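You operate a simulated robot arm through the tools that you are given. There is no shell and no other tool. Be economical: measure what you need, move in short steps, check, and stop when the job is done.

You run a simulated two-armed robot. Do the job below in one go: nothing can be reset, and whatever is moved stays where it is left.

## Task
Start a run at position 3; stop it once a reading shows.
Fine: work from the results page.

The check looks at the end state, three seconds after you hand in, the way a careful person would. Anything else that was tipped, shoved, dropped, spilled or broken makes it a failure.

## Robot
Two 7-joint arms with two-finger parallel grippers on one trunk, on a base that drives. Base frame: it is fixed to the floor where the robot stands at the start and does not move with it; the origin is under the middle of the robot, x ahead of it, y to its left, z up. Lengths are in m, angles in rad, forces in N, time in s.
The left shoulder is at the start at [0.06, 0.143, 0.838], the right one opposite. With the tool pointing down near the work surface each hand reaches from about 0.1 to 0.62 m from the robot's upright axis, wherever it stands, measured 20 degrees to its own side. Places, roughly: computer power button [0.8, 0.6, 1]; eject button [0.7, 0.6, 1.2]; keyboard enter key [0.8, 0.1, 0.9]; keyboard new key [0.9, 0.1, 0.9]; keyboard print key [0.8, 0.1, 0.9]; keyboard rinse key [0.9, 0.2, 0.9]; keyboard run key [0.9, 0.3, 0.9]; keyboard save key [0.8, 0.1, 0.9]; keyboard stop key [0.9, 0.2, 0.9]; monitor power button [1, 0, 1]; mouse wheel [0.5, -0.2, 0.9]; printer power button [1.1, 0.9, 0.9]; resume button [1, 0.8, 0.9]. Payload 1.57 kg a hand.
The TCP of each hand is the grasp point between the finger pads, 0.03 m short of the fingertips. In the tool frame z runs along the fingers and y along their closing line. Largest opening 0.11 m; finger width 0.024, thickness 0.012; the body of the gripper, 0.048 by 0.112 m, starts 0.078 m behind the TCP.
Orientation is told as [roll, pitch, yaw] about the base's x, y, z axes, in that order, counted from this pose: with the fingers straight down and closing along the base's y, the tool's x points along the base's -x, its y along +y and its z along -z.

## Interface
- The arms move only by the tool jog_arm. It takes "left_motion", "right_motion" or both (then of equal length, played together; a hand with none holds still); each is a list of rows, each a list of 7 numbers: the shift along the tool's x, y, z in units of 25 mm (1.0 is 25 mm), then the turn, a rotation vector about the tool's x, y, z in units of 8 degrees (1.0 is 8 degrees), then the finger opening in m, from 0 to 0.11. In form: [[x, y, z, rx, ry, rz, grip], ...]. A call has 1 to 20 rows; each row shifts and turns the commanded pose from where the row before left it, along the tool's axes as they then stand. A call with a number of a shift or a turn outside -1 to 1 is refused whole. Each row takes 0.2 s and may step no farther than 0.05 m and 0.15 rad from the row before; otherwise, or with a gripper value out of range, the whole call is refused. Where a pose cannot be reached the arm comes as near as it can. A force on the tool above 40 N (or 10 N above the force at the start of the call, whichever is more), or a blocked arm, ends the call early, and 0.2 s more pass. The fingers move at their own pace (about 0.045 m/s each) and stop on an object; they squeeze with about 42 N. The grip force told is the motor's: it shows also when the fingers shut on nothing. Time passes only in rows, and 0.2 s behind the last, so rows that do not move let the fingers close. It gives the time, the measured TCP pose, the force on the tool (base axes), the opening and the grip force at its end, in the units of the frame above (readings bear some noise), with the torque about the TCP (base axes, N m) and any sound that the robot's microphone picked up, and new pictures: "show" is both (left out), scene, wrist or none (wrist: the cameras of the hands that moved).
- Cameras (640 x 400 px; columns grow to the right, rows downward): "scene" is now at [0.0552, 0.0024, 1.4579]; the picture's right is [0.05, -1.00, 0.00], its down [-0.67, -0.03, -0.74] and it looks along [0.74, 0.03, -0.67] (base axes); focal length 295 px, centre (320, 200). "left" rides on the left gripper at [0.07, -0.016, -0.141] in its tool frame; the picture's right is [0.23, 0.97, 0.00], its down [-0.86, 0.20, -0.48] and it looks along [-0.47, 0.11, 0.88] (tool axes); focal length 222 px, centre (320, 200). "right" rides on the right gripper at [0.07, 0.016, -0.141] in its tool frame; the picture's right is [-0.23, 0.97, 0.00], its down [-0.86, -0.20, -0.48] and it looks along [-0.47, -0.11, 0.88] (tool axes); focal length 222 px, centre (320, 200). There is no depth. A picture from a camera that has moved, and an enlarged one, comes with that camera's place and axes in the base frame and with its lens.
- slide_trunk(by): slides the trunk up (or, below 0, down) by that many m; the arms and the scene camera ride with it, the base frame stays. It gives what a move gives, with no picture.
- roll_base(legs): drives the robot by 1 to 6 legs, each [ahead, left, turn to the left] in m, m and rad, along the robot's own axes; the way and the turn of a leg run together, so that a leg with both is an arc; at most 1.5 m and 3.142 rad a leg. The arms and the cameras ride along, it lands a little off, and it stops where it bumps. It gives what a move gives, and a new picture of the scene camera.
- pan_tilt(pan, tilt): turns the head with the scene camera to pan (to the left, within 1.501 rad either way) and tilt (down, from -0.506 to 1.204), counted from straight ahead of the robot. It gives what a move gives, and a new picture of the scene camera.
- inspect(camera, box): a new picture of the part [left, top, right, bottom] of that camera's present view, enlarged. The clock stands still meanwhile.
- job_done(): hands the job in; it is judged then, once.

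Go step by step. Nothing tells you exact positions but the pictures and the camera data: compare them with the known pose of the tool, close in by small moves and look again before you grip or let go. The budget is 120 turns and 260 pictures, counting those below and the enlarged ones. Unless the task says otherwise, let go and move clear before handing in, and close with one line.

The tools are called after ">>>" as a command line: name --argument value ..., lists and objects as JSON in quotes. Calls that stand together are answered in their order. jog_arm: Moves the arms, as the interface text tells. Its arguments: {"type":"object","properties":{"left_motion":{"type":"array","items":{"type":"array","items":{"type":"number"}}},"right_motion":{"type":"array","items":{"type":"array","items":{"type":"number"}}},"show":{"type":"string","enum":["both","scene","wrist","none"]}},"required":[]} The other tools are called the same way: slide_trunk (by) slides the trunk up or down; roll_base (legs) drives the base; pan_tilt (pan, tilt) turns the head that bears the scene camera; inspect (camera, box) takes an enlarged picture of a part of a camera's view; job_done () hands the job in.

At the start:

```text
t: 0.0
left_tcp_pos: [0.5105, 0.3549, 1.0003]
left_tool_rot: [0.002, -0.002, -0.001]
left_wrist_force: [0.4, 0.9, -0.2]
left_wrist_torque: [0.01, -0.05, 0.0]
left_gripper_width: 0.1102
left_finger_force: 0.1
right_tcp_pos: [0.3847, -0.0647, 0.9988]
right_tool_rot: [0.001, 0.0, 0.0]
right_wrist_force: [-0.6, 0.2, 0.5]
right_wrist_torque: [0.02, 0.01, -0.01]
right_gripper_width: 0.1101
right_finger_force: 0.0
trunk travel left (down, up): [-0.436, 0.154]
robot x, y, heading: [0.0012, -0.0021, 0.001]
head pan, tilt: [0.047, 0.737]
```

scene: 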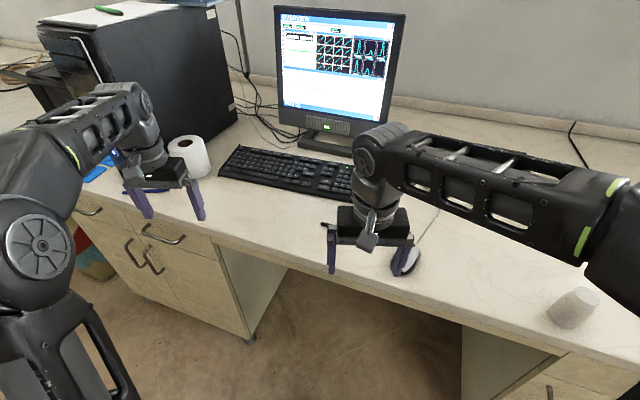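
right: 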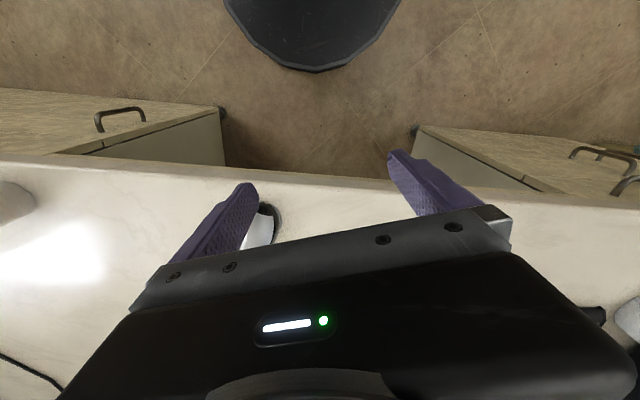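
left: 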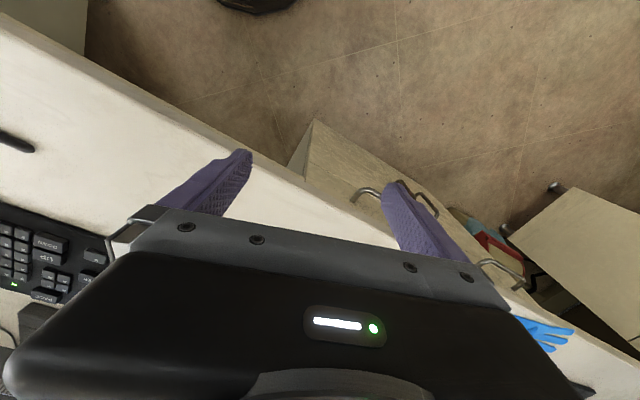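

I see a desk with monitor, keyboard, mouse and an instrument to the left. First I look closely at the monitor and keyboard.

>>> inspect --camera "scene" --box '[265, 0, 415, 150]'

>>> inspect --camera "scene" --box '[200, 130, 370, 220]'

>>> inspect --camera "scene" --box '[380, 190, 480, 290]'

```text
2.67 times, centred on (340, 75) of scene
camera zoom: at [0.0552, 0.0024, 1.4579], right [0.05, -1.0, 0.0], down [-0.67, -0.03, -0.74], along [0.74, 0.03, -0.67], focal length 787 px, centre (267, 533)
```

zoom: 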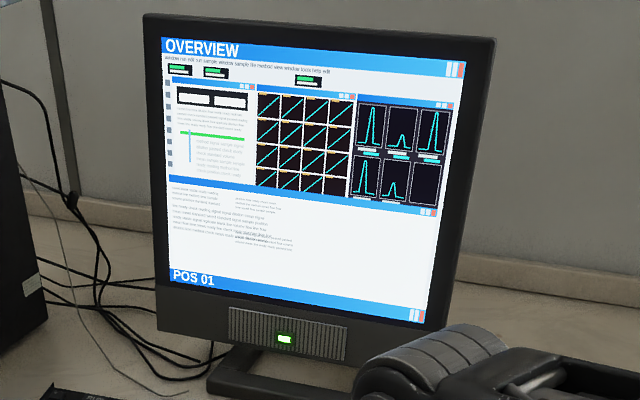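

```text
3.76 times, centred on (285, 175) of scene
camera zoom: at [0.0552, 0.0024, 1.4579], right [0.05, -1.0, 0.0], down [-0.67, -0.03, -0.74], along [0.74, 0.03, -0.67], focal length 1111 px, centre (452, 294)
```

zoom: 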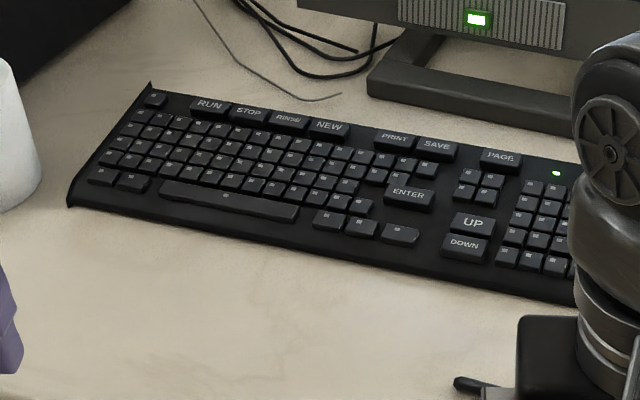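

```text
4.00 times, centred on (430, 240) of scene
camera zoom: at [0.0552, 0.0024, 1.4579], right [0.05, -1.0, 0.0], down [-0.67, -0.03, -0.74], along [0.74, 0.03, -0.67], focal length 1180 px, centre (-120, 40)
```

zoom: 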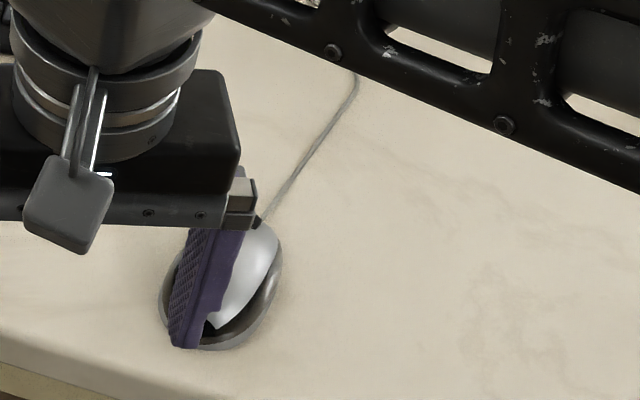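

The screen shows OVERVIEW, POS 01. The keyboard has PAGE, UP/DOWN, RUN and STOP, with key tops at about z 0.92, and these are beyond reach from here. I'll raise the hands and close the fingers, then roll ahead into the knee space.

>>> jog_arm --left_motion '[[0, -1, -1, 0, 0, 0, 0], [0, -1, -1, 0, 0, 0, 0], [0, -1, -1, 0, 0, 0, 0], [0, -1, -1, 0, 0, 0, 0], [0, 0, 0, 0, 0, 0, 0], [0, 0, 0, 0, 0, 0, 0]]' --right_motion '[[0, 0, -1, 0, 0, 0, 0], [0, 0, -1, 0, 0, 0, 0], [0, 0, -1, 0, 0, 0, 0], [0, 0, 0, 0, 0, 0, 0], [0, 0, 0, 0, 0, 0, 0], [0, 0, 0, 0, 0, 0, 0]]' --show "scene"

>>> pan_tilt --pan 0 --tilt 1.2

```text
t: 1.4
left_tcp_pos: [0.5102, 0.3482, 1.0021]
left_tool_rot: [-0.002, 0.003, -0.003]
left_wrist_force: [0.1, 0.4, -0.2]
left_wrist_torque: [-0.04, -0.02, -0.01]
left_gripper_width: 0.0
left_finger_force: 8.2
left hand out of reach, approached as far as the arm can: row 1, 2, 3, 4
right_tcp_pos: [0.3854, -0.0644, 1.0238]
right_tool_rot: [0.0, -0.001, 0.001]
right_wrist_force: [0.1, 0.4, 0.3]
right_wrist_torque: [0.0, -0.04, -0.01]
right_gripper_width: 0.0
right_finger_force: 8.2
right hand out of reach, approached as far as the arm can: row 2, 3
trunk travel left (down, up): [-0.436, 0.154]
robot x, y, heading: [0.0019, -0.0014, 0.0]
head pan, tilt: [0.047, 0.737]
camera scene: at [0.0552, 0.0024, 1.4579], right [0.05, -1.0, 0.0], down [-0.67, -0.03, -0.74], along [0.74, 0.03, -0.67], focal length 295 px, centre (320, 200)
```

scene: 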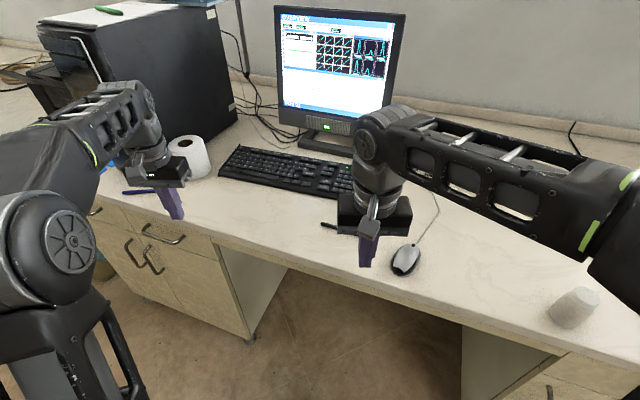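

```text
t: 2.3
left_tcp_pos: [0.5098, 0.349, 1.0022]
left_tool_rot: [-0.003, 0.004, -0.003]
left_wrist_force: [0.2, 0.1, 0.0]
left_wrist_torque: [-0.01, 0.03, -0.01]
left_gripper_width: 0.0
left_finger_force: 21.5
right_tcp_pos: [0.3872, -0.0634, 1.0238]
right_tool_rot: [0.001, -0.002, 0.002]
right_wrist_force: [-0.5, 0.9, 0.0]
right_wrist_torque: [0.01, 0.01, -0.01]
right_gripper_width: 0.0
right_finger_force: 21.4
trunk travel left (down, up): [-0.436, 0.154]
robot x, y, heading: [-0.0023, -0.0002, 0.002]
head pan, tilt: [0.0, 1.201]
camera scene: at [0.0278, -0.0016, 1.4251], right [0.0, -1.0, 0.0], down [-0.93, 0.0, -0.36], along [0.36, 0.0, -0.93], focal length 295 px, centre (320, 200)
```

scene: 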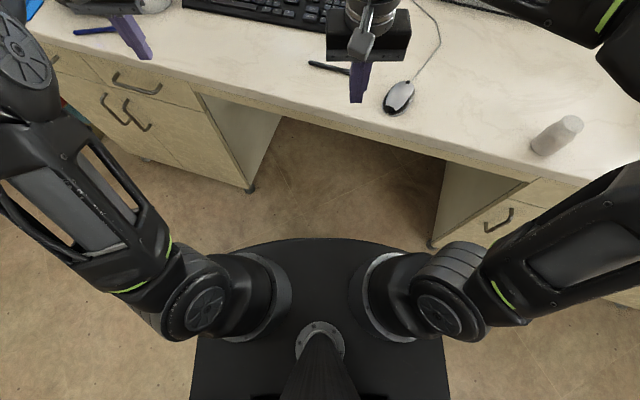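

The elbows ride high, so the hands cannot go higher by arm alone. I'll raise the trunk and then roll 0.24 m ahead into the knee space.

>>> slide_trunk --by 0.12

>>> roll_base --legs '[[0.24, 0, 0]]'

>>> pan_tilt --pan 0 --tilt 0.75

```text
t: 3.8
left_tcp_pos: [0.5107, 0.3479, 1.1223]
left_tool_rot: [-0.002, 0.003, -0.001]
left_wrist_force: [-0.2, 0.4, -0.6]
left_wrist_torque: [0.01, 0.0, 0.0]
left_gripper_width: 0.0001
left_finger_force: 21.2
right_tcp_pos: [0.3862, -0.0638, 1.145]
right_tool_rot: [0.0, 0.0, 0.001]
right_wrist_force: [-1.0, 0.9, -0.3]
right_wrist_torque: [-0.01, -0.02, -0.01]
right_gripper_width: 0.0
right_finger_force: 20.8
trunk travel left (down, up): [-0.556, 0.034]
robot x, y, heading: [-0.0011, 0.001, -0.0]
head pan, tilt: [0.0, 1.201]
```

```text
t: 5.6
left_tcp_pos: [0.7198, 0.3493, 1.1281]
left_tool_rot: [-0.002, -0.01, -0.009]
left_wrist_force: [-0.1, -0.1, 0.0]
left_wrist_torque: [-0.04, 0.02, 0.01]
left_gripper_width: 0.0
left_finger_force: 21.6
right_tcp_pos: [0.5916, -0.0617, 1.149]
right_tool_rot: [0.0, -0.014, -0.008]
right_wrist_force: [0.1, -0.6, 0.0]
right_wrist_torque: [-0.02, 0.03, 0.03]
right_gripper_width: 0.0
right_finger_force: 21.2
trunk travel left (down, up): [-0.556, 0.034]
robot x, y, heading: [0.2124, 0.0004, -0.007]
head pan, tilt: [0.0, 1.201]
stopped in leg 1: the robot was blocked; the commanded pose is now the measured one
camera scene: at [0.2293, 0.004, 1.5456], right [-0.01, -1.0, 0.0], down [-0.93, 0.01, -0.37], along [0.37, -0.01, -0.93], focal length 295 px, centre (320, 200)
```

scene: 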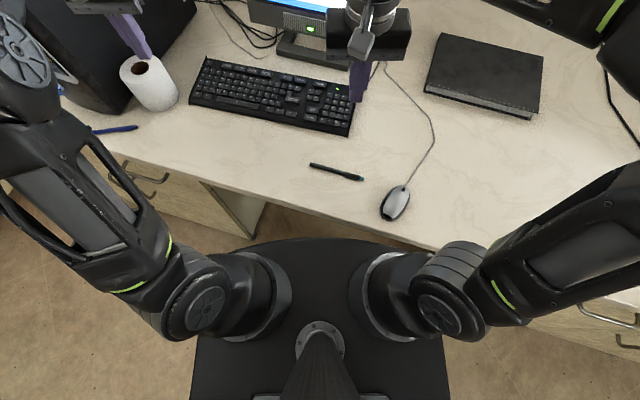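

```text
t: 6.5
left_tcp_pos: [0.717, 0.3494, 1.1289]
left_tool_rot: [-0.004, -0.013, -0.007]
left_wrist_force: [-0.6, 0.1, -0.6]
left_wrist_torque: [0.01, 0.02, 0.04]
left_gripper_width: 0.0
left_finger_force: 21.4
right_tcp_pos: [0.5902, -0.062, 1.1496]
right_tool_rot: [-0.001, -0.016, -0.007]
right_wrist_force: [0.0, 0.5, -0.4]
right_wrist_torque: [0.0, 0.03, -0.01]
right_gripper_width: 0.0
right_finger_force: 21.7
trunk travel left (down, up): [-0.556, 0.034]
robot x, y, heading: [0.2202, 0.0069, -0.006]
head pan, tilt: [0.0, 0.75]
camera scene: at [0.2523, 0.004, 1.5769], right [-0.01, -1.0, 0.0], down [-0.67, 0.0, -0.74], along [0.74, -0.01, -0.67], focal length 295 px, centre (320, 200)
```

scene: 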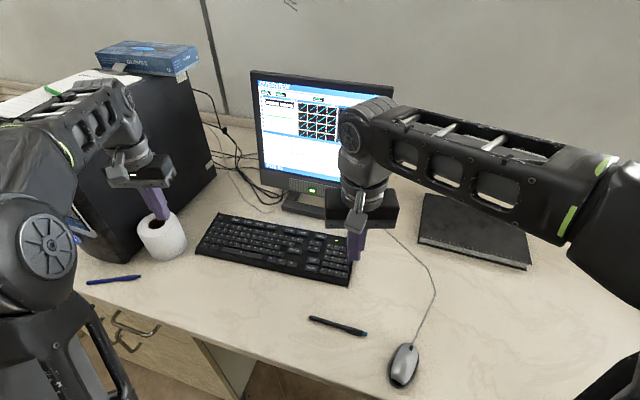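

The base met the desk edge at about x 0.22, so I'll back off slightly. Then I'll tilt both hands forward for reach and bring the left hand in over the keyboard side.

>>> roll_base --legs '[[-0.015, 0, 0]]'

>>> jog_arm --left_motion '[[0, -1, 0, 0, -1, 0, 0], [0, -1, 0, 0, -1, 0, 0], [0, -1, 0, 0, -1, 0, 0], [0, 0, 0, 0, -1, 0, 0]]' --right_motion '[[0, 0, 0, 0, -1, 0, 0], [0, 0, 0, 0, -1, 0, 0], [0, 0, 0, 0, -1, 0, 0], [0, 0, 0, 0, -1, 0, 0]]' --show "both"

```text
t: 7.2
left_tcp_pos: [0.7214, 0.3479, 1.1268]
left_tool_rot: [-0.002, -0.005, -0.014]
left_wrist_force: [0.1, -0.3, 0.6]
left_wrist_torque: [0.0, -0.02, 0.01]
left_gripper_width: 0.0
left_finger_force: 21.1
right_tcp_pos: [0.5928, -0.0627, 1.1473]
right_tool_rot: [0.001, -0.011, -0.011]
right_wrist_force: [0.4, 0.1, 0.1]
right_wrist_torque: [-0.03, 0.01, 0.0]
right_gripper_width: 0.0
right_finger_force: 21.4
trunk travel left (down, up): [-0.556, 0.034]
robot x, y, heading: [0.2129, 0.0045, -0.013]
head pan, tilt: [0.0, 0.75]
stopped in leg 1: the robot was blocked; the commanded pose is now the measured one
camera scene: at [0.2588, 0.004, 1.5782], right [-0.01, -1.0, 0.0], down [-0.68, 0.01, -0.74], along [0.74, -0.01, -0.68], focal length 295 px, centre (320, 200)
```

scene: 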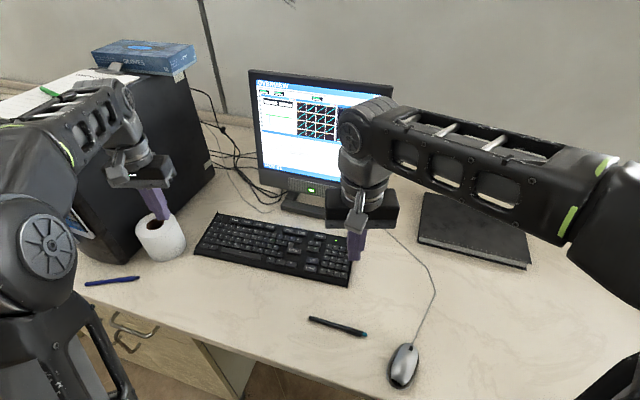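

```text
t: 8.2
left_tcp_pos: [0.7193, 0.2742, 1.1285]
left_tool_rot: [-0.003, -0.569, -0.008]
left_wrist_force: [-0.2, -1.2, 0.9]
left_wrist_torque: [0.02, 0.01, -0.01]
left_gripper_width: 0.0002
left_finger_force: 21.6
right_tcp_pos: [0.5917, -0.0622, 1.1496]
right_tool_rot: [0.0, -0.575, -0.009]
right_wrist_force: [-0.1, 0.1, -0.1]
right_wrist_torque: [-0.02, 0.01, 0.0]
right_gripper_width: 0.0
right_finger_force: 21.1
trunk travel left (down, up): [-0.556, 0.034]
robot x, y, heading: [0.2154, 0.0047, -0.011]
head pan, tilt: [0.0, 0.75]
camera scene: at [0.2561, 0.0042, 1.5777], right [-0.01, -1.0, 0.0], down [-0.67, 0.0, -0.74], along [0.74, -0.01, -0.67], focal length 295 px, centre (320, 200)
camera right: at [0.4558, -0.0451, 1.2301], right [0.2, 0.97, 0.12], down [0.46, -0.2, 0.87], along [0.87, -0.12, -0.48], focal length 222 px, centre (320, 200)
camera left: at [0.584, 0.2608, 1.2098], right [-0.18, 0.98, -0.13], down [0.46, 0.2, 0.86], along [0.87, 0.1, -0.49], focal length 222 px, centre (320, 200)
```

scene: 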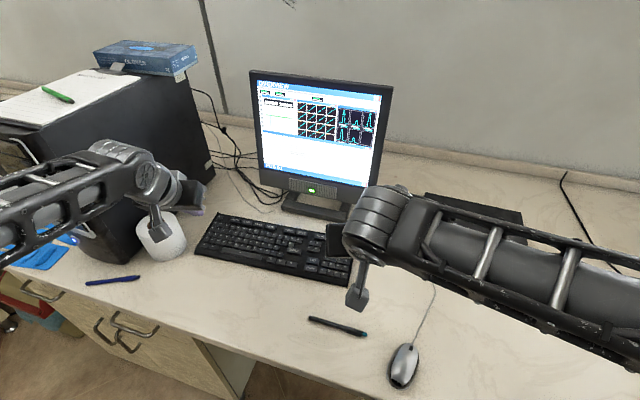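
right: 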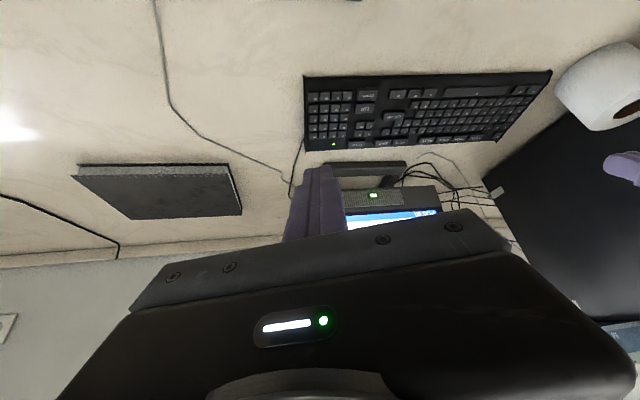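
left: 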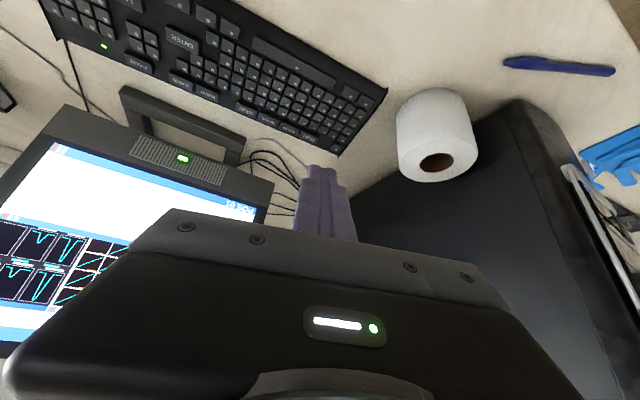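

The roll reported it was still blocked when I backed off, so I'll try a larger back-off to free the base from the desk.

>>> roll_base --legs '[[-0.04, 0, 0]]'

>>> inspect --camera "scene" --box '[185, 190, 375, 310]'

```text
t: 9.1
left_tcp_pos: [0.6871, 0.2733, 1.1257]
left_tool_rot: [-0.003, -0.56, -0.009]
left_wrist_force: [-0.3, -0.2, 0.5]
left_wrist_torque: [-0.02, -0.03, -0.02]
left_gripper_width: 0.0001
left_finger_force: 22.0
right_tcp_pos: [0.5586, -0.0649, 1.1451]
right_tool_rot: [0.002, -0.564, -0.01]
right_wrist_force: [0.1, -0.2, 0.4]
right_wrist_torque: [0.0, -0.02, 0.01]
right_gripper_width: 0.0003
right_finger_force: 21.0
trunk travel left (down, up): [-0.556, 0.034]
robot x, y, heading: [0.1808, -0.0014, -0.009]
head pan, tilt: [0.0, 0.75]
camera scene: at [0.2281, 0.0011, 1.5768], right [-0.01, -1.0, 0.0], down [-0.68, 0.01, -0.73], along [0.73, -0.01, -0.68], focal length 295 px, centre (320, 200)
```

scene: 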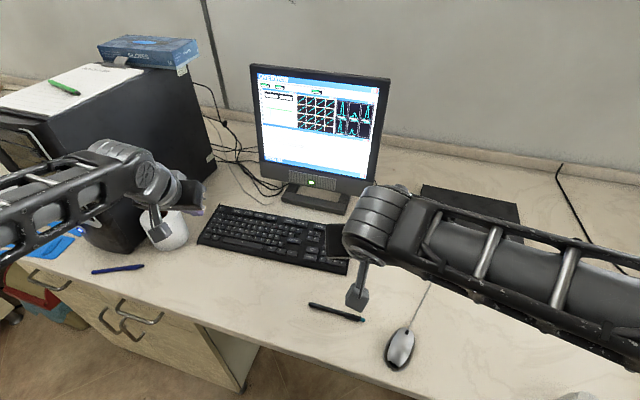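

```text
3.33 times, centred on (280, 250) of scene
camera zoom: at [0.2281, 0.0011, 1.5768], right [-0.01, -1.0, 0.0], down [-0.68, 0.01, -0.73], along [0.73, -0.01, -0.68], focal length 984 px, centre (453, 33)
```

zoom: 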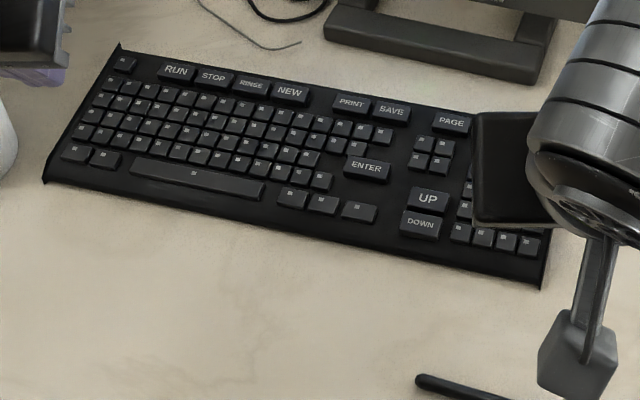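

The base is free now, and two views agree on the keys: PAGE ≈ (0.817, -0.004), UP ≈ (0.732, 0.018), RUN ≈ (0.884, 0.256), STOP ≈ (0.876, 0.220), tops at z ≈ 0.92. I'll hover the right fingertips over PAGE.

>>> jog_arm --right_motion '[[-0.42, 0.21, 0.9, 0, 0, 0, 0], [-0.42, 0.21, 0.9, 0, 0, 0, 0], [-0.42, 0.21, 0.9, 0, 0, 0, 0], [-0.42, 0.21, 0.9, 0, 0, 0, 0], [-0.42, 0.21, 0.9, 0, 0, 0, 0], [-0.42, 0.21, 0.9, 0, 0, 0, 0], [-0.42, 0.21, 0.9, 0, 0, 0, 0], [-0.42, 0.21, 0.9, 0, 0, 0, 0], [-0.42, 0.21, 0.9, 0, 0, 0, 0], [-0.42, 0.21, 0.9, 0, 0, 0, 0], [-0.42, 0.21, 0.9, 0, 0, 0, 0], [-0.42, 0.21, 0.9, 0, 0, 0, 0], [0, 0, 0, 0, 0, 0, 0]]' --show "both"

```text
t: 11.9
left_tcp_pos: [0.689, 0.2735, 1.1232]
left_tool_rot: [-0.002, -0.557, -0.009]
left_wrist_force: [0.6, 0.5, 0.4]
left_wrist_torque: [-0.01, -0.02, 0.02]
left_gripper_width: 0.0002
left_finger_force: 21.1
right_tcp_pos: [0.8117, -0.0009, 0.9811]
right_tool_rot: [0.002, -0.561, -0.01]
right_wrist_force: [-0.5, 0.1, 0.0]
right_wrist_torque: [-0.03, -0.04, 0.02]
right_gripper_width: 0.0001
right_finger_force: 21.2
trunk travel left (down, up): [-0.556, 0.034]
robot x, y, heading: [0.1793, 0.0061, -0.012]
head pan, tilt: [0.0, 0.75]
camera scene: at [0.2311, 0.0009, 1.5768], right [-0.01, -1.0, 0.0], down [-0.68, 0.01, -0.73], along [0.73, -0.01, -0.68], focal length 295 px, centre (320, 200)
camera right: at [0.6767, 0.0149, 1.0646], right [0.2, 0.97, 0.12], down [0.47, -0.21, 0.86], along [0.86, -0.12, -0.5], focal length 222 px, centre (320, 200)
```

scene: 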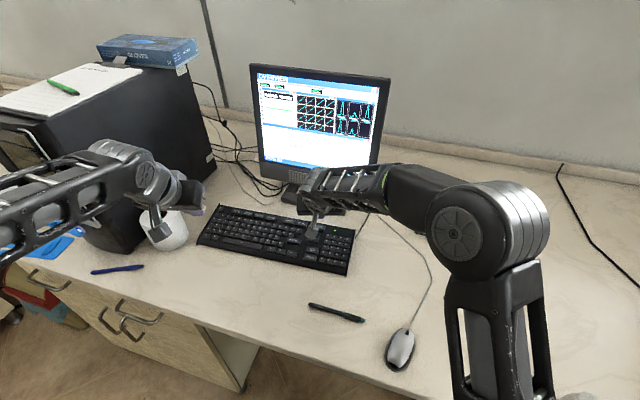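
right: 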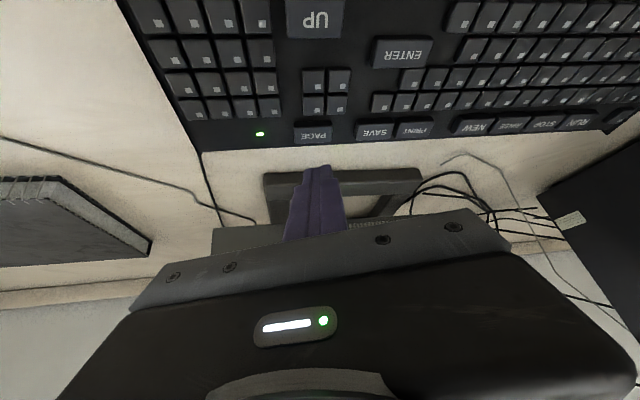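

Fingertips are above PAGE, which the wrist view puts at about (0.813, -0.002). I'll come down to just above the key and check the force.

>>> jog_arm --right_motion '[[0.2, 0, 0.27, 0, 0, 0, 0], [0.2, 0, 0.27, 0, 0, 0, 0], [0.2, 0, 0.27, 0, 0, 0, 0], [0, 0, 0, 0, 0, 0, 0]]' --show "wrist"

>>> inspect --camera "scene" --box '[250, 170, 390, 270]'

```text
t: 12.9
left_tcp_pos: [0.6899, 0.2732, 1.1227]
left_tool_rot: [-0.003, -0.556, -0.009]
left_wrist_force: [0.0, -0.9, 0.1]
left_wrist_torque: [-0.01, -0.02, 0.02]
left_gripper_width: 0.0
left_finger_force: 21.3
right_tcp_pos: [0.8103, -0.0035, 0.9582]
right_tool_rot: [0.002, -0.562, -0.012]
right_wrist_force: [-0.1, -0.6, -0.5]
right_wrist_torque: [0.02, -0.04, -0.02]
right_gripper_width: 0.0001
right_finger_force: 21.1
trunk travel left (down, up): [-0.556, 0.034]
robot x, y, heading: [0.1799, 0.0043, -0.011]
head pan, tilt: [0.0, 0.75]
camera right: at [0.6758, 0.0134, 1.0408], right [0.2, 0.97, 0.12], down [0.47, -0.2, 0.86], along [0.86, -0.12, -0.5], focal length 222 px, centre (320, 200)
```

right: 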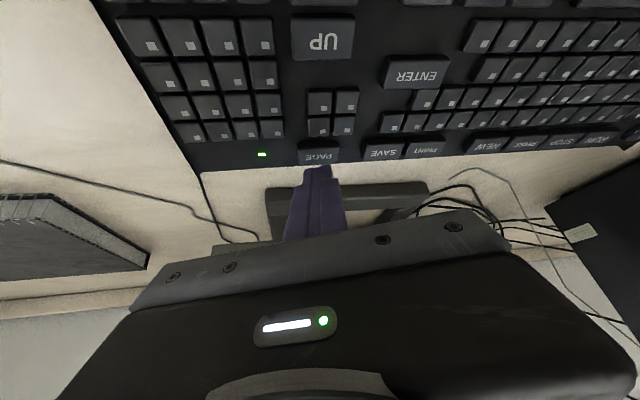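

```text
4.00 times, centred on (320, 220) of scene
camera zoom: at [0.2315, 0.001, 1.5768], right [-0.01, -1.0, 0.0], down [-0.68, 0.01, -0.73], along [0.73, -0.01, -0.68], focal length 1180 px, centre (320, 120)
```

zoom: 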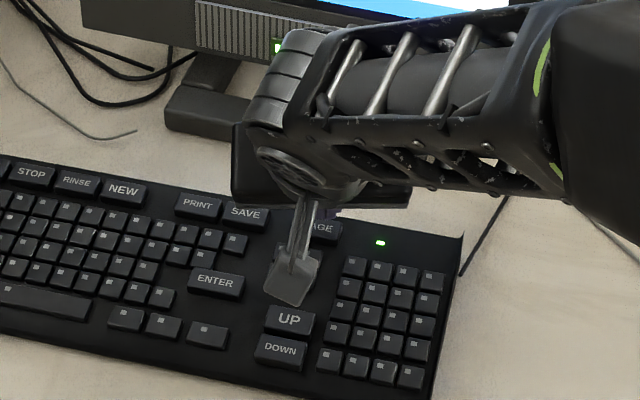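

The tip is about 1 cm above PAGE and lies slightly toward its far side. I'll press down in small steps with a slight shift back, then look at the screen.

>>> jog_arm --right_motion '[[0.15, 0, 0.1, 0, 0, 0, 0], [0.12, 0, 0.115, 0, 0, 0, 0], [0.1, 0, 0.12, 0, 0, 0, 0]]' --show "wrist"

>>> inspect --camera "scene" --box '[240, 60, 400, 190]'

```text
t: 13.7
left_tcp_pos: [0.6898, 0.2733, 1.1242]
left_tool_rot: [-0.001, -0.558, -0.008]
left_wrist_force: [-0.4, -0.7, -0.9]
left_wrist_torque: [-0.03, 0.02, 0.01]
left_gripper_width: 0.0002
left_finger_force: 20.9
right_tcp_pos: [0.8093, -0.0036, 0.9476]
right_tool_rot: [0.002, -0.562, -0.011]
right_wrist_force: [0.2, 0.4, 0.2]
right_wrist_torque: [-0.03, 0.01, 0.01]
right_gripper_width: 0.0
right_finger_force: 21.0
trunk travel left (down, up): [-0.556, 0.034]
robot x, y, heading: [0.1762, 0.0021, -0.007]
head pan, tilt: [0.0, 0.75]
heard: click
camera right: at [0.6749, 0.0137, 1.0295], right [0.2, 0.97, 0.12], down [0.47, -0.21, 0.86], along [0.86, -0.12, -0.49], focal length 222 px, centre (320, 200)
```

right: 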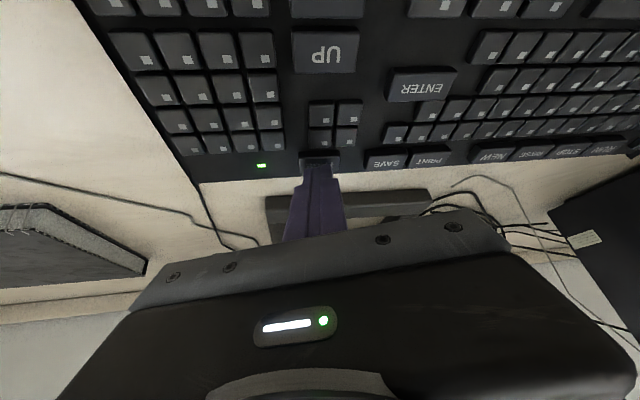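

```text
3.08 times, centred on (320, 125) of scene
camera zoom: at [0.2314, 0.001, 1.5768], right [-0.01, -1.0, 0.0], down [-0.68, 0.01, -0.73], along [0.73, -0.01, -0.68], focal length 908 px, centre (320, 431)
```

zoom: 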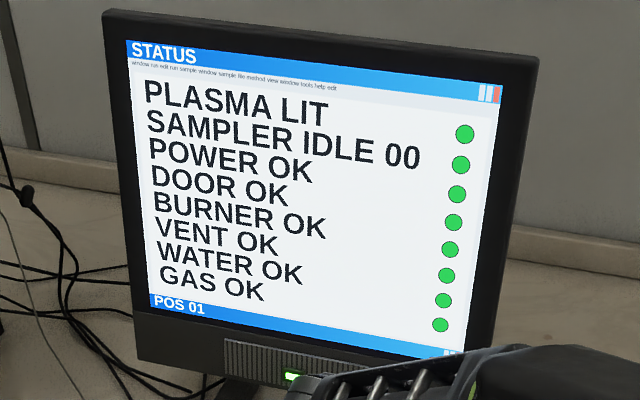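

One click, and the page is now STATUS. I'll lift and press PAGE again.

>>> jog_arm --right_motion '[[-0.2, 0, -0.3, 0, 0, 0, 0], [-0.05, 0, -0.1, 0, 0, 0, 0], [0, 0, 0, 0, 0, 0, 0], [0.05, 0, 0.1, 0, 0, 0, 0], [0.1, 0, 0.15, 0, 0, 0, 0], [0.1, 0, 0.15, 0, 0, 0, 0]]' --show "none"

>>> inspect --camera "scene" --box '[240, 60, 400, 190]'

```text
t: 15.1
left_tcp_pos: [0.6896, 0.2732, 1.1223]
left_tool_rot: [-0.002, -0.556, -0.009]
left_wrist_force: [-0.5, 0.3, 0.9]
left_wrist_torque: [0.02, 0.0, 0.01]
left_gripper_width: 0.0
left_finger_force: 21.0
right_tcp_pos: [0.8078, -0.0041, 0.946]
right_tool_rot: [0.002, -0.562, -0.01]
right_wrist_force: [0.2, -0.3, 0.7]
right_wrist_torque: [0.0, -0.01, 0.04]
right_gripper_width: 0.0
right_finger_force: 21.4
trunk travel left (down, up): [-0.556, 0.034]
robot x, y, heading: [0.1803, 0.0013, -0.01]
head pan, tilt: [0.0, 0.75]
heard: click
```

```text
3.08 times, centred on (320, 125) of scene
camera zoom: at [0.2314, 0.001, 1.5768], right [-0.01, -1.0, 0.0], down [-0.68, 0.01, -0.73], along [0.73, -0.01, -0.68], focal length 908 px, centre (320, 431)
```

zoom: 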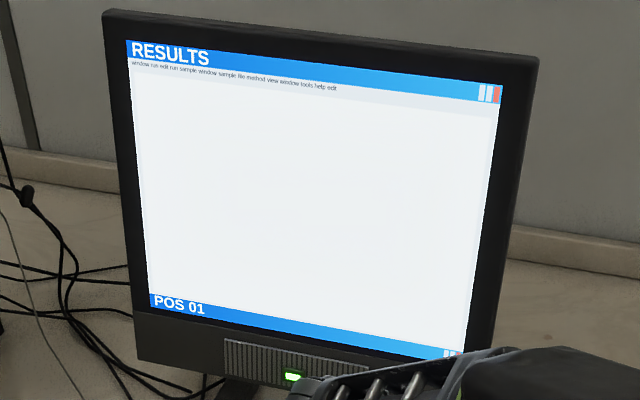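

The RESULTS page is up. I'll lift and move over UP.

>>> jog_arm --right_motion '[[-0.32, 0, -0.5, 0, 0, 0, 0], [-0.32, 0, -0.5, 0, 0, 0, 0], [0.7, 0.21, -0.44, 0, 0, 0, 0], [0.7, 0.21, -0.44, 0, 0, 0, 0], [0.7, 0.21, -0.44, 0, 0, 0, 0], [0.7, 0.21, -0.44, 0, 0, 0, 0], [0, 0, 0, 0, 0, 0, 0]]' --show "wrist"

>>> inspect --camera "scene" --box '[240, 60, 400, 190]'

```text
t: 16.7
left_tcp_pos: [0.6898, 0.2729, 1.1229]
left_tool_rot: [-0.003, -0.556, -0.009]
left_wrist_force: [-1.3, -0.6, 0.1]
left_wrist_torque: [0.03, 0.02, -0.02]
left_gripper_width: 0.0
left_finger_force: 21.2
right_tcp_pos: [0.7248, 0.0166, 0.974]
right_tool_rot: [0.002, -0.561, -0.011]
right_wrist_force: [-0.6, 0.2, 0.6]
right_wrist_torque: [0.01, -0.03, -0.01]
right_gripper_width: 0.0003
right_finger_force: 22.3
trunk travel left (down, up): [-0.556, 0.034]
robot x, y, heading: [0.1768, 0.0046, -0.01]
head pan, tilt: [0.0, 0.75]
camera right: at [0.5915, 0.0339, 1.0581], right [0.2, 0.97, 0.12], down [0.47, -0.21, 0.86], along [0.86, -0.12, -0.5], focal length 222 px, centre (320, 200)
```

right: 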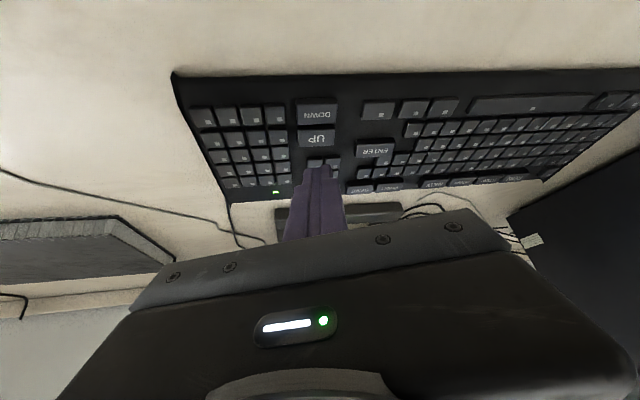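

```text
3.08 times, centred on (320, 125) of scene
camera zoom: at [0.2318, 0.001, 1.5767], right [-0.01, -1.0, 0.0], down [-0.68, 0.01, -0.73], along [0.73, -0.01, -0.68], focal length 908 px, centre (320, 431)
```

zoom: 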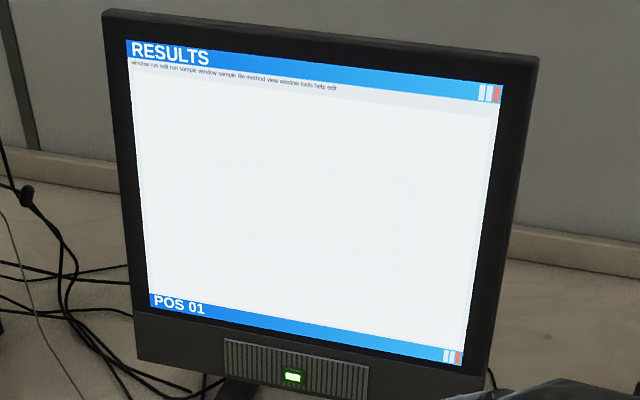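

UP is at about (0.729, 0.019). I'll press it down vertically.

>>> jog_arm --right_motion '[[0.22, 0.05, 0.33, 0, 0, 0, 0], [0.22, 0.05, 0.33, 0, 0, 0, 0], [0.1, 0, 0.14, 0, 0, 0, 0], [0.05, 0, 0.08, 0, 0, 0, 0]]' --show "wrist"

>>> inspect --camera "scene" --box '[240, 60, 400, 190]'

```text
t: 17.7
left_tcp_pos: [0.6894, 0.2734, 1.1244]
left_tool_rot: [-0.001, -0.556, -0.01]
left_wrist_force: [0.6, 0.2, 0.3]
left_wrist_torque: [-0.03, 0.01, 0.01]
left_gripper_width: 0.0
left_finger_force: 21.5
right_tcp_pos: [0.7256, 0.0204, 0.9486]
right_tool_rot: [0.002, -0.563, -0.011]
right_wrist_force: [-0.6, 0.0, 0.5]
right_wrist_torque: [0.01, 0.01, -0.01]
right_gripper_width: 0.0
right_finger_force: 21.4
trunk travel left (down, up): [-0.556, 0.034]
robot x, y, heading: [0.1751, 0.001, -0.007]
head pan, tilt: [0.0, 0.75]
camera right: at [0.5901, 0.0376, 1.0315], right [0.2, 0.97, 0.12], down [0.47, -0.2, 0.86], along [0.86, -0.12, -0.5], focal length 222 px, centre (320, 200)
```

right: 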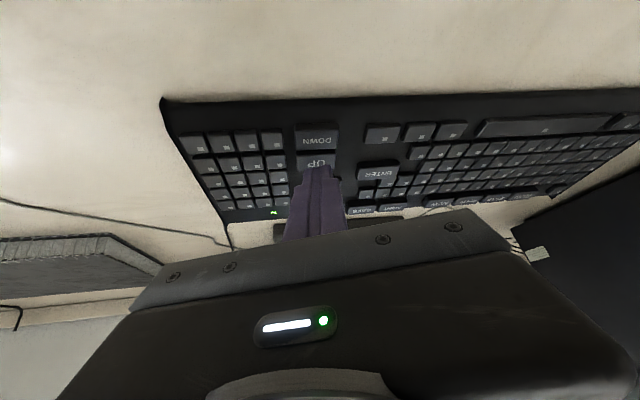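

```text
3.08 times, centred on (320, 125) of scene
camera zoom: at [0.2314, 0.001, 1.5768], right [-0.01, -1.0, 0.0], down [-0.68, 0.01, -0.73], along [0.73, -0.01, -0.68], focal length 908 px, centre (320, 431)
```

zoom: 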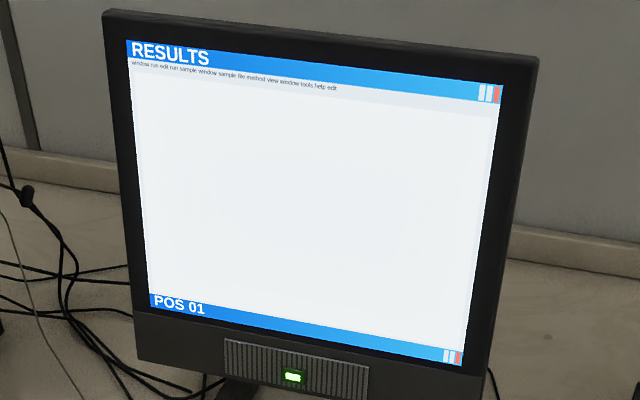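

No click yet. UP seems slightly lower than PAGE because the keyboard slopes. I'll go down a few more millimetres.

>>> jog_arm --right_motion '[[0.13, 0, 0.07, 0, 0, 0, 0], [0.09, 0, 0.1, 0, 0, 0, 0]]' --show "none"

>>> inspect --camera "scene" --box '[240, 60, 400, 190]'

>>> inspect --camera "right" --box '[250, 90, 410, 190]'

```text
t: 18.3
left_tcp_pos: [0.6898, 0.2735, 1.1244]
left_tool_rot: [-0.002, -0.557, -0.008]
left_wrist_force: [0.4, 0.6, -0.3]
left_wrist_torque: [0.05, 0.02, -0.01]
left_gripper_width: 0.0
left_finger_force: 21.1
right_tcp_pos: [0.7228, 0.0198, 0.9428]
right_tool_rot: [0.001, -0.563, -0.011]
right_wrist_force: [0.2, 0.1, 0.4]
right_wrist_torque: [-0.02, -0.01, 0.0]
right_gripper_width: 0.0001
right_finger_force: 20.8
trunk travel left (down, up): [-0.556, 0.034]
robot x, y, heading: [0.1785, 0.0058, -0.009]
head pan, tilt: [0.0, 0.75]
```

```text
3.08 times, centred on (320, 125) of scene
camera zoom: at [0.2315, 0.0011, 1.5768], right [-0.01, -1.0, 0.0], down [-0.68, 0.01, -0.73], along [0.73, -0.01, -0.68], focal length 908 px, centre (320, 431)
```

zoom: 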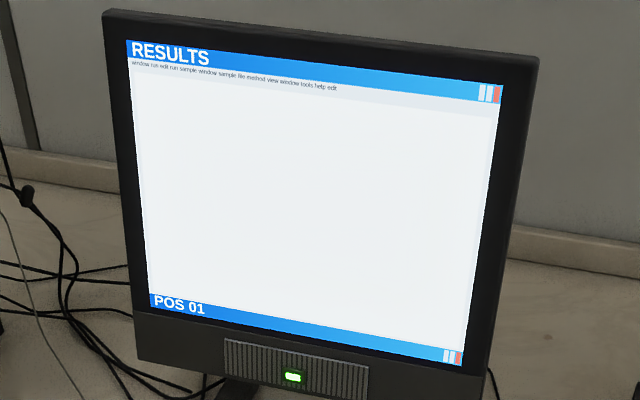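

```text
4.00 times, centred on (330, 140) of right
camera zoom: at [0.5881, 0.037, 1.025], right [0.2, 0.97, 0.12], down [0.47, -0.21, 0.86], along [0.86, -0.12, -0.5], focal length 888 px, centre (280, 440)
```

zoom: 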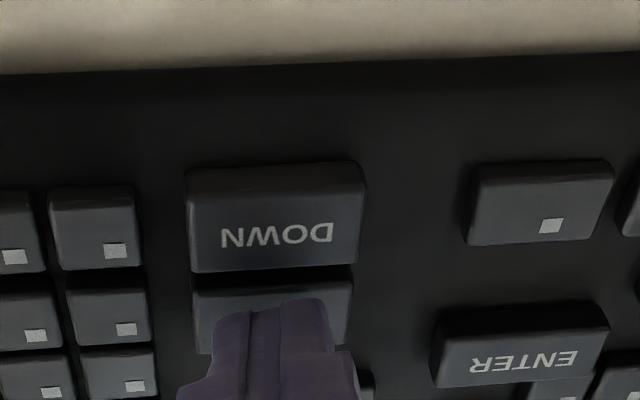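

The tip sits over the UP cap, not over DOWN. I'll continue down in small steps.

>>> jog_arm --right_motion '[[0.05, 0, 0.07, 0, 0, 0, 0], [0.05, 0, 0.07, 0, 0, 0, 0]]' --show "none"

>>> inspect --camera "scene" --box '[240, 60, 400, 190]'

>>> inspect --camera "right" --box '[250, 90, 410, 190]'

```text
t: 18.9
left_tcp_pos: [0.6907, 0.2732, 1.123]
left_tool_rot: [-0.004, -0.558, -0.009]
left_wrist_force: [0.6, -1.5, -1.0]
left_wrist_torque: [-0.01, 0.02, -0.01]
left_gripper_width: 0.0
left_finger_force: 21.4
right_tcp_pos: [0.7229, 0.0198, 0.937]
right_tool_rot: [0.002, -0.563, -0.009]
right_wrist_force: [-0.7, -0.4, 0.7]
right_wrist_torque: [-0.02, -0.01, 0.01]
right_gripper_width: 0.0
right_finger_force: 21.0
trunk travel left (down, up): [-0.556, 0.034]
robot x, y, heading: [0.1781, 0.0037, -0.003]
head pan, tilt: [0.0, 0.75]
heard: click
```

```text
3.08 times, centred on (320, 125) of scene
camera zoom: at [0.2313, 0.001, 1.5768], right [-0.01, -1.0, 0.0], down [-0.68, 0.01, -0.73], along [0.73, -0.01, -0.68], focal length 908 px, centre (320, 431)
```

zoom: 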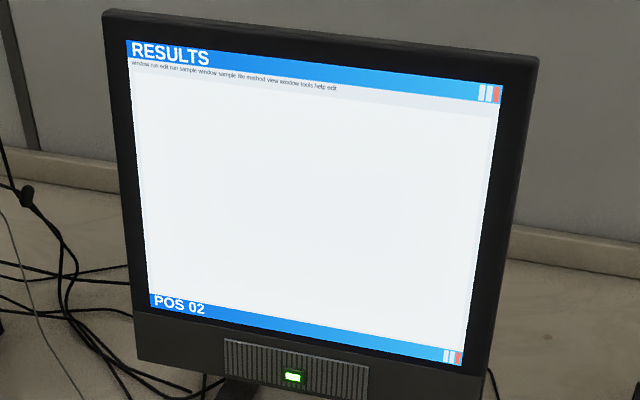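

```text
4.00 times, centred on (330, 140) of right
camera zoom: at [0.5888, 0.037, 1.0202], right [0.2, 0.97, 0.12], down [0.47, -0.2, 0.86], along [0.86, -0.12, -0.5], focal length 888 px, centre (280, 440)
```

zoom: 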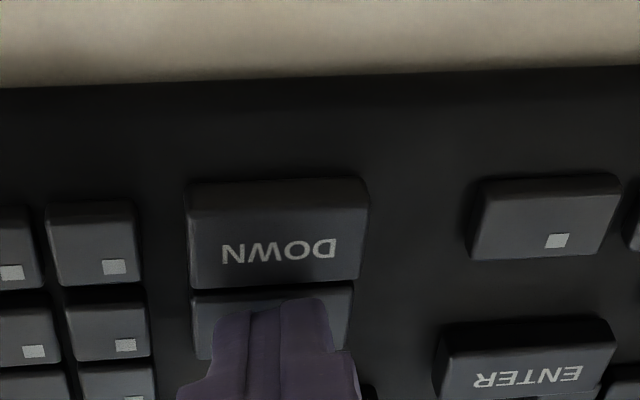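

POS 02 now. I'll lift and press UP again in the same place.

>>> jog_arm --right_motion '[[-0.2, 0, -0.31, 0, 0, 0, 0], [-0.05, 0, -0.08, 0, 0, 0, 0], [0, 0, 0, 0, 0, 0, 0], [0.05, 0, 0.09, 0, 0, 0, 0], [0.1, 0, 0.15, 0, 0, 0, 0], [0.1, 0, 0.15, 0, 0, 0, 0]]' --show "none"

>>> inspect --camera "scene" --box '[240, 60, 400, 190]'

```text
t: 20.3
left_tcp_pos: [0.6894, 0.273, 1.1233]
left_tool_rot: [-0.001, -0.557, -0.009]
left_wrist_force: [-0.2, 0.2, 0.8]
left_wrist_torque: [0.02, -0.03, -0.02]
left_gripper_width: 0.0
left_finger_force: 21.4
right_tcp_pos: [0.7228, 0.0195, 0.9374]
right_tool_rot: [0.001, -0.563, -0.011]
right_wrist_force: [0.0, 0.9, 1.2]
right_wrist_torque: [-0.01, -0.04, 0.01]
right_gripper_width: 0.0
right_finger_force: 21.5
trunk travel left (down, up): [-0.556, 0.034]
robot x, y, heading: [0.1779, 0.0002, -0.012]
head pan, tilt: [0.0, 0.75]
heard: click
```

```text
3.08 times, centred on (320, 125) of scene
camera zoom: at [0.2314, 0.0011, 1.5768], right [-0.01, -1.0, 0.0], down [-0.68, 0.01, -0.73], along [0.73, -0.01, -0.68], focal length 908 px, centre (320, 431)
```

zoom: 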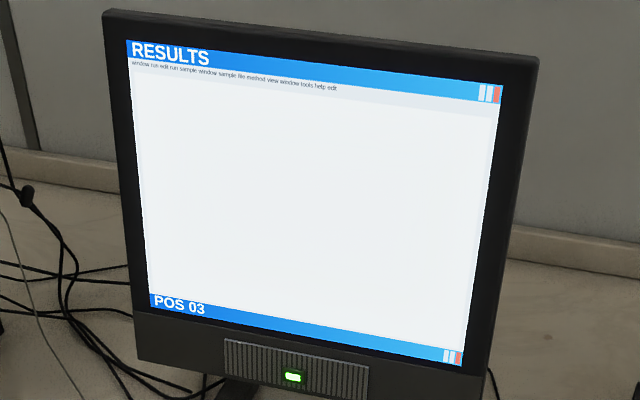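

POS 03 is selected on RESULTS. I'll retract the right hand and bring the left hand above RUN.

>>> jog_arm --right_motion '[[-0.32, 0, -0.5, 0, 0, 0, 0], [-0.32, 0, -0.5, 0, 0, 0, 0], [0.2, 0, -0.92, 0, 0, 0, 0], [0.2, 0, -0.92, 0, 0, 0, 0], [0.2, -0.3, -0.92, 0, 0, 0, 0], [0.2, -0.3, -0.92, 0, 0, 0, 0], [0.2, -0.3, -0.92, 0, 0, 0, 0], [0, -0.3, 0, 0, 0, 0, 0], [0, 0, 0, 0, 0, 0, 0], [0, 0, 0, 0, 0, 0, 0], [0, 0, 0, 0, 0, 0, 0]]' --left_motion '[[-0.346, -0.065, 0.867, 0, 0, 0, 0], [-0.346, -0.065, 0.867, 0, 0, 0, 0], [-0.346, -0.065, 0.867, 0, 0, 0, 0], [-0.346, -0.065, 0.867, 0, 0, 0, 0], [-0.346, -0.065, 0.867, 0, 0, 0, 0], [-0.346, -0.065, 0.867, 0, 0, 0, 0], [-0.346, -0.065, 0.867, 0, 0, 0, 0], [-0.346, -0.065, 0.867, 0, 0, 0, 0], [-0.346, -0.065, 0.867, 0, 0, 0, 0], [-0.346, -0.065, 0.867, 0, 0, 0, 0], [0, 0, 0, 0, 0, 0, 0]]'

```text
t: 22.7
left_tcp_pos: [0.8795, 0.2555, 0.9855]
left_tool_rot: [-0.001, -0.559, -0.01]
left_wrist_force: [0.6, 0.2, -0.5]
left_wrist_torque: [0.01, 0.01, -0.01]
left_gripper_width: 0.0
left_finger_force: 21.2
right_tcp_pos: [0.6374, -0.0081, 1.0521]
right_tool_rot: [0.001, -0.562, -0.01]
right_wrist_force: [0.4, 0.3, 0.9]
right_wrist_torque: [-0.03, -0.04, -0.01]
right_gripper_width: 0.0002
right_finger_force: 21.9
trunk travel left (down, up): [-0.556, 0.034]
robot x, y, heading: [0.1799, 0.0045, -0.013]
head pan, tilt: [0.0, 0.75]
camera scene: at [0.2309, 0.0009, 1.5768], right [-0.01, -1.0, 0.0], down [-0.68, 0.01, -0.73], along [0.73, -0.01, -0.68], focal length 295 px, centre (320, 200)
camera right: at [0.5035, 0.0094, 1.1345], right [0.2, 0.97, 0.12], down [0.47, -0.21, 0.86], along [0.86, -0.12, -0.5], focal length 222 px, centre (320, 200)
camera left: at [0.745, 0.2403, 1.0675], right [-0.18, 0.98, -0.12], down [0.47, 0.2, 0.86], along [0.86, 0.1, -0.5], focal length 222 px, centre (320, 200)
```

scene: 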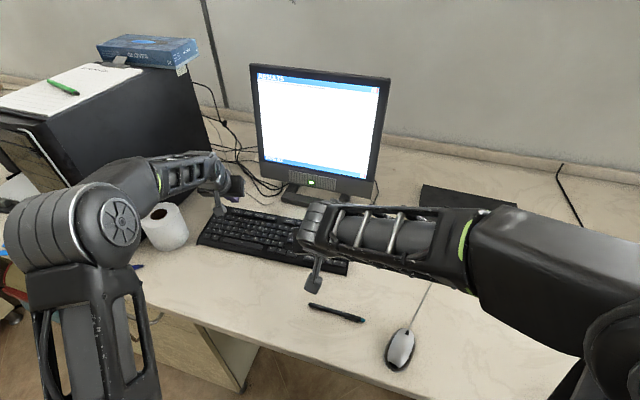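
right: 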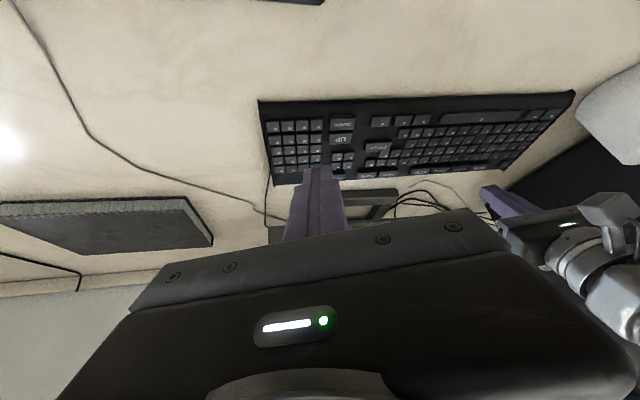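
left: 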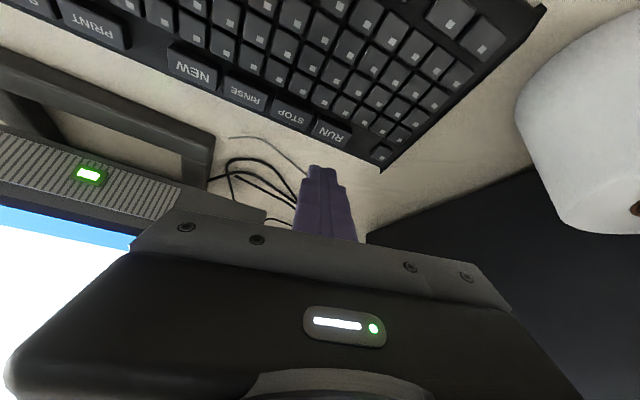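

The wrist view confirms RUN at about (0.883, 0.256) and STOP at about (0.874, 0.222). I'll press RUN.

>>> jog_arm --left_motion '[[0.235, 0, 0.29, 0, 0, 0, 0], [0.235, 0, 0.29, 0, 0, 0, 0], [0.235, 0, 0.29, 0, 0, 0, 0], [0.2, 0, 0.27, 0, 0, 0, 0]]' --show "wrist"

>>> inspect --camera "scene" --box '[240, 60, 400, 190]'

```text
t: 23.7
left_tcp_pos: [0.8752, 0.2559, 0.9486]
left_tool_rot: [0.0, -0.557, -0.008]
left_wrist_force: [0.7, -0.4, 1.2]
left_wrist_torque: [-0.05, -0.02, -0.03]
left_gripper_width: 0.0
left_finger_force: 21.5
right_tcp_pos: [0.6392, -0.008, 1.0519]
right_tool_rot: [0.001, -0.563, -0.01]
right_wrist_force: [-0.1, 0.1, 0.3]
right_wrist_torque: [0.03, 0.0, 0.0]
right_gripper_width: 0.0
right_finger_force: 21.1
trunk travel left (down, up): [-0.556, 0.034]
robot x, y, heading: [0.1743, 0.0034, -0.007]
head pan, tilt: [0.0, 0.75]
heard: click
camera left: at [0.7402, 0.2411, 1.0311], right [-0.18, 0.98, -0.12], down [0.47, 0.2, 0.86], along [0.86, 0.1, -0.5], focal length 222 px, centre (320, 200)
```

left: 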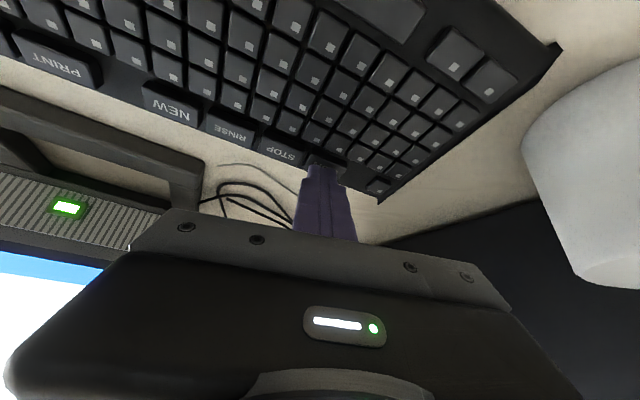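

```text
3.08 times, centred on (320, 125) of scene
camera zoom: at [0.2315, 0.001, 1.5768], right [-0.01, -1.0, 0.0], down [-0.68, 0.01, -0.73], along [0.73, -0.01, -0.68], focal length 908 px, centre (320, 431)
```

zoom: 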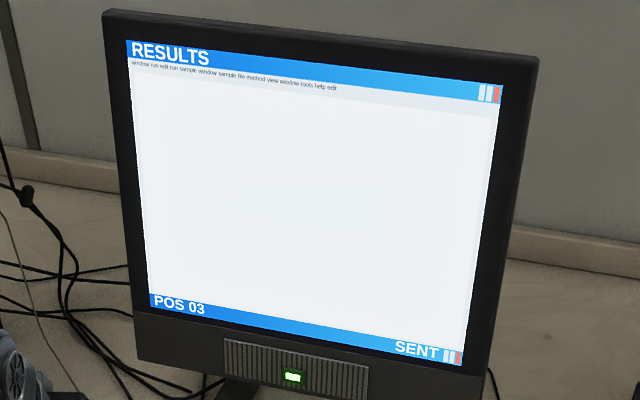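

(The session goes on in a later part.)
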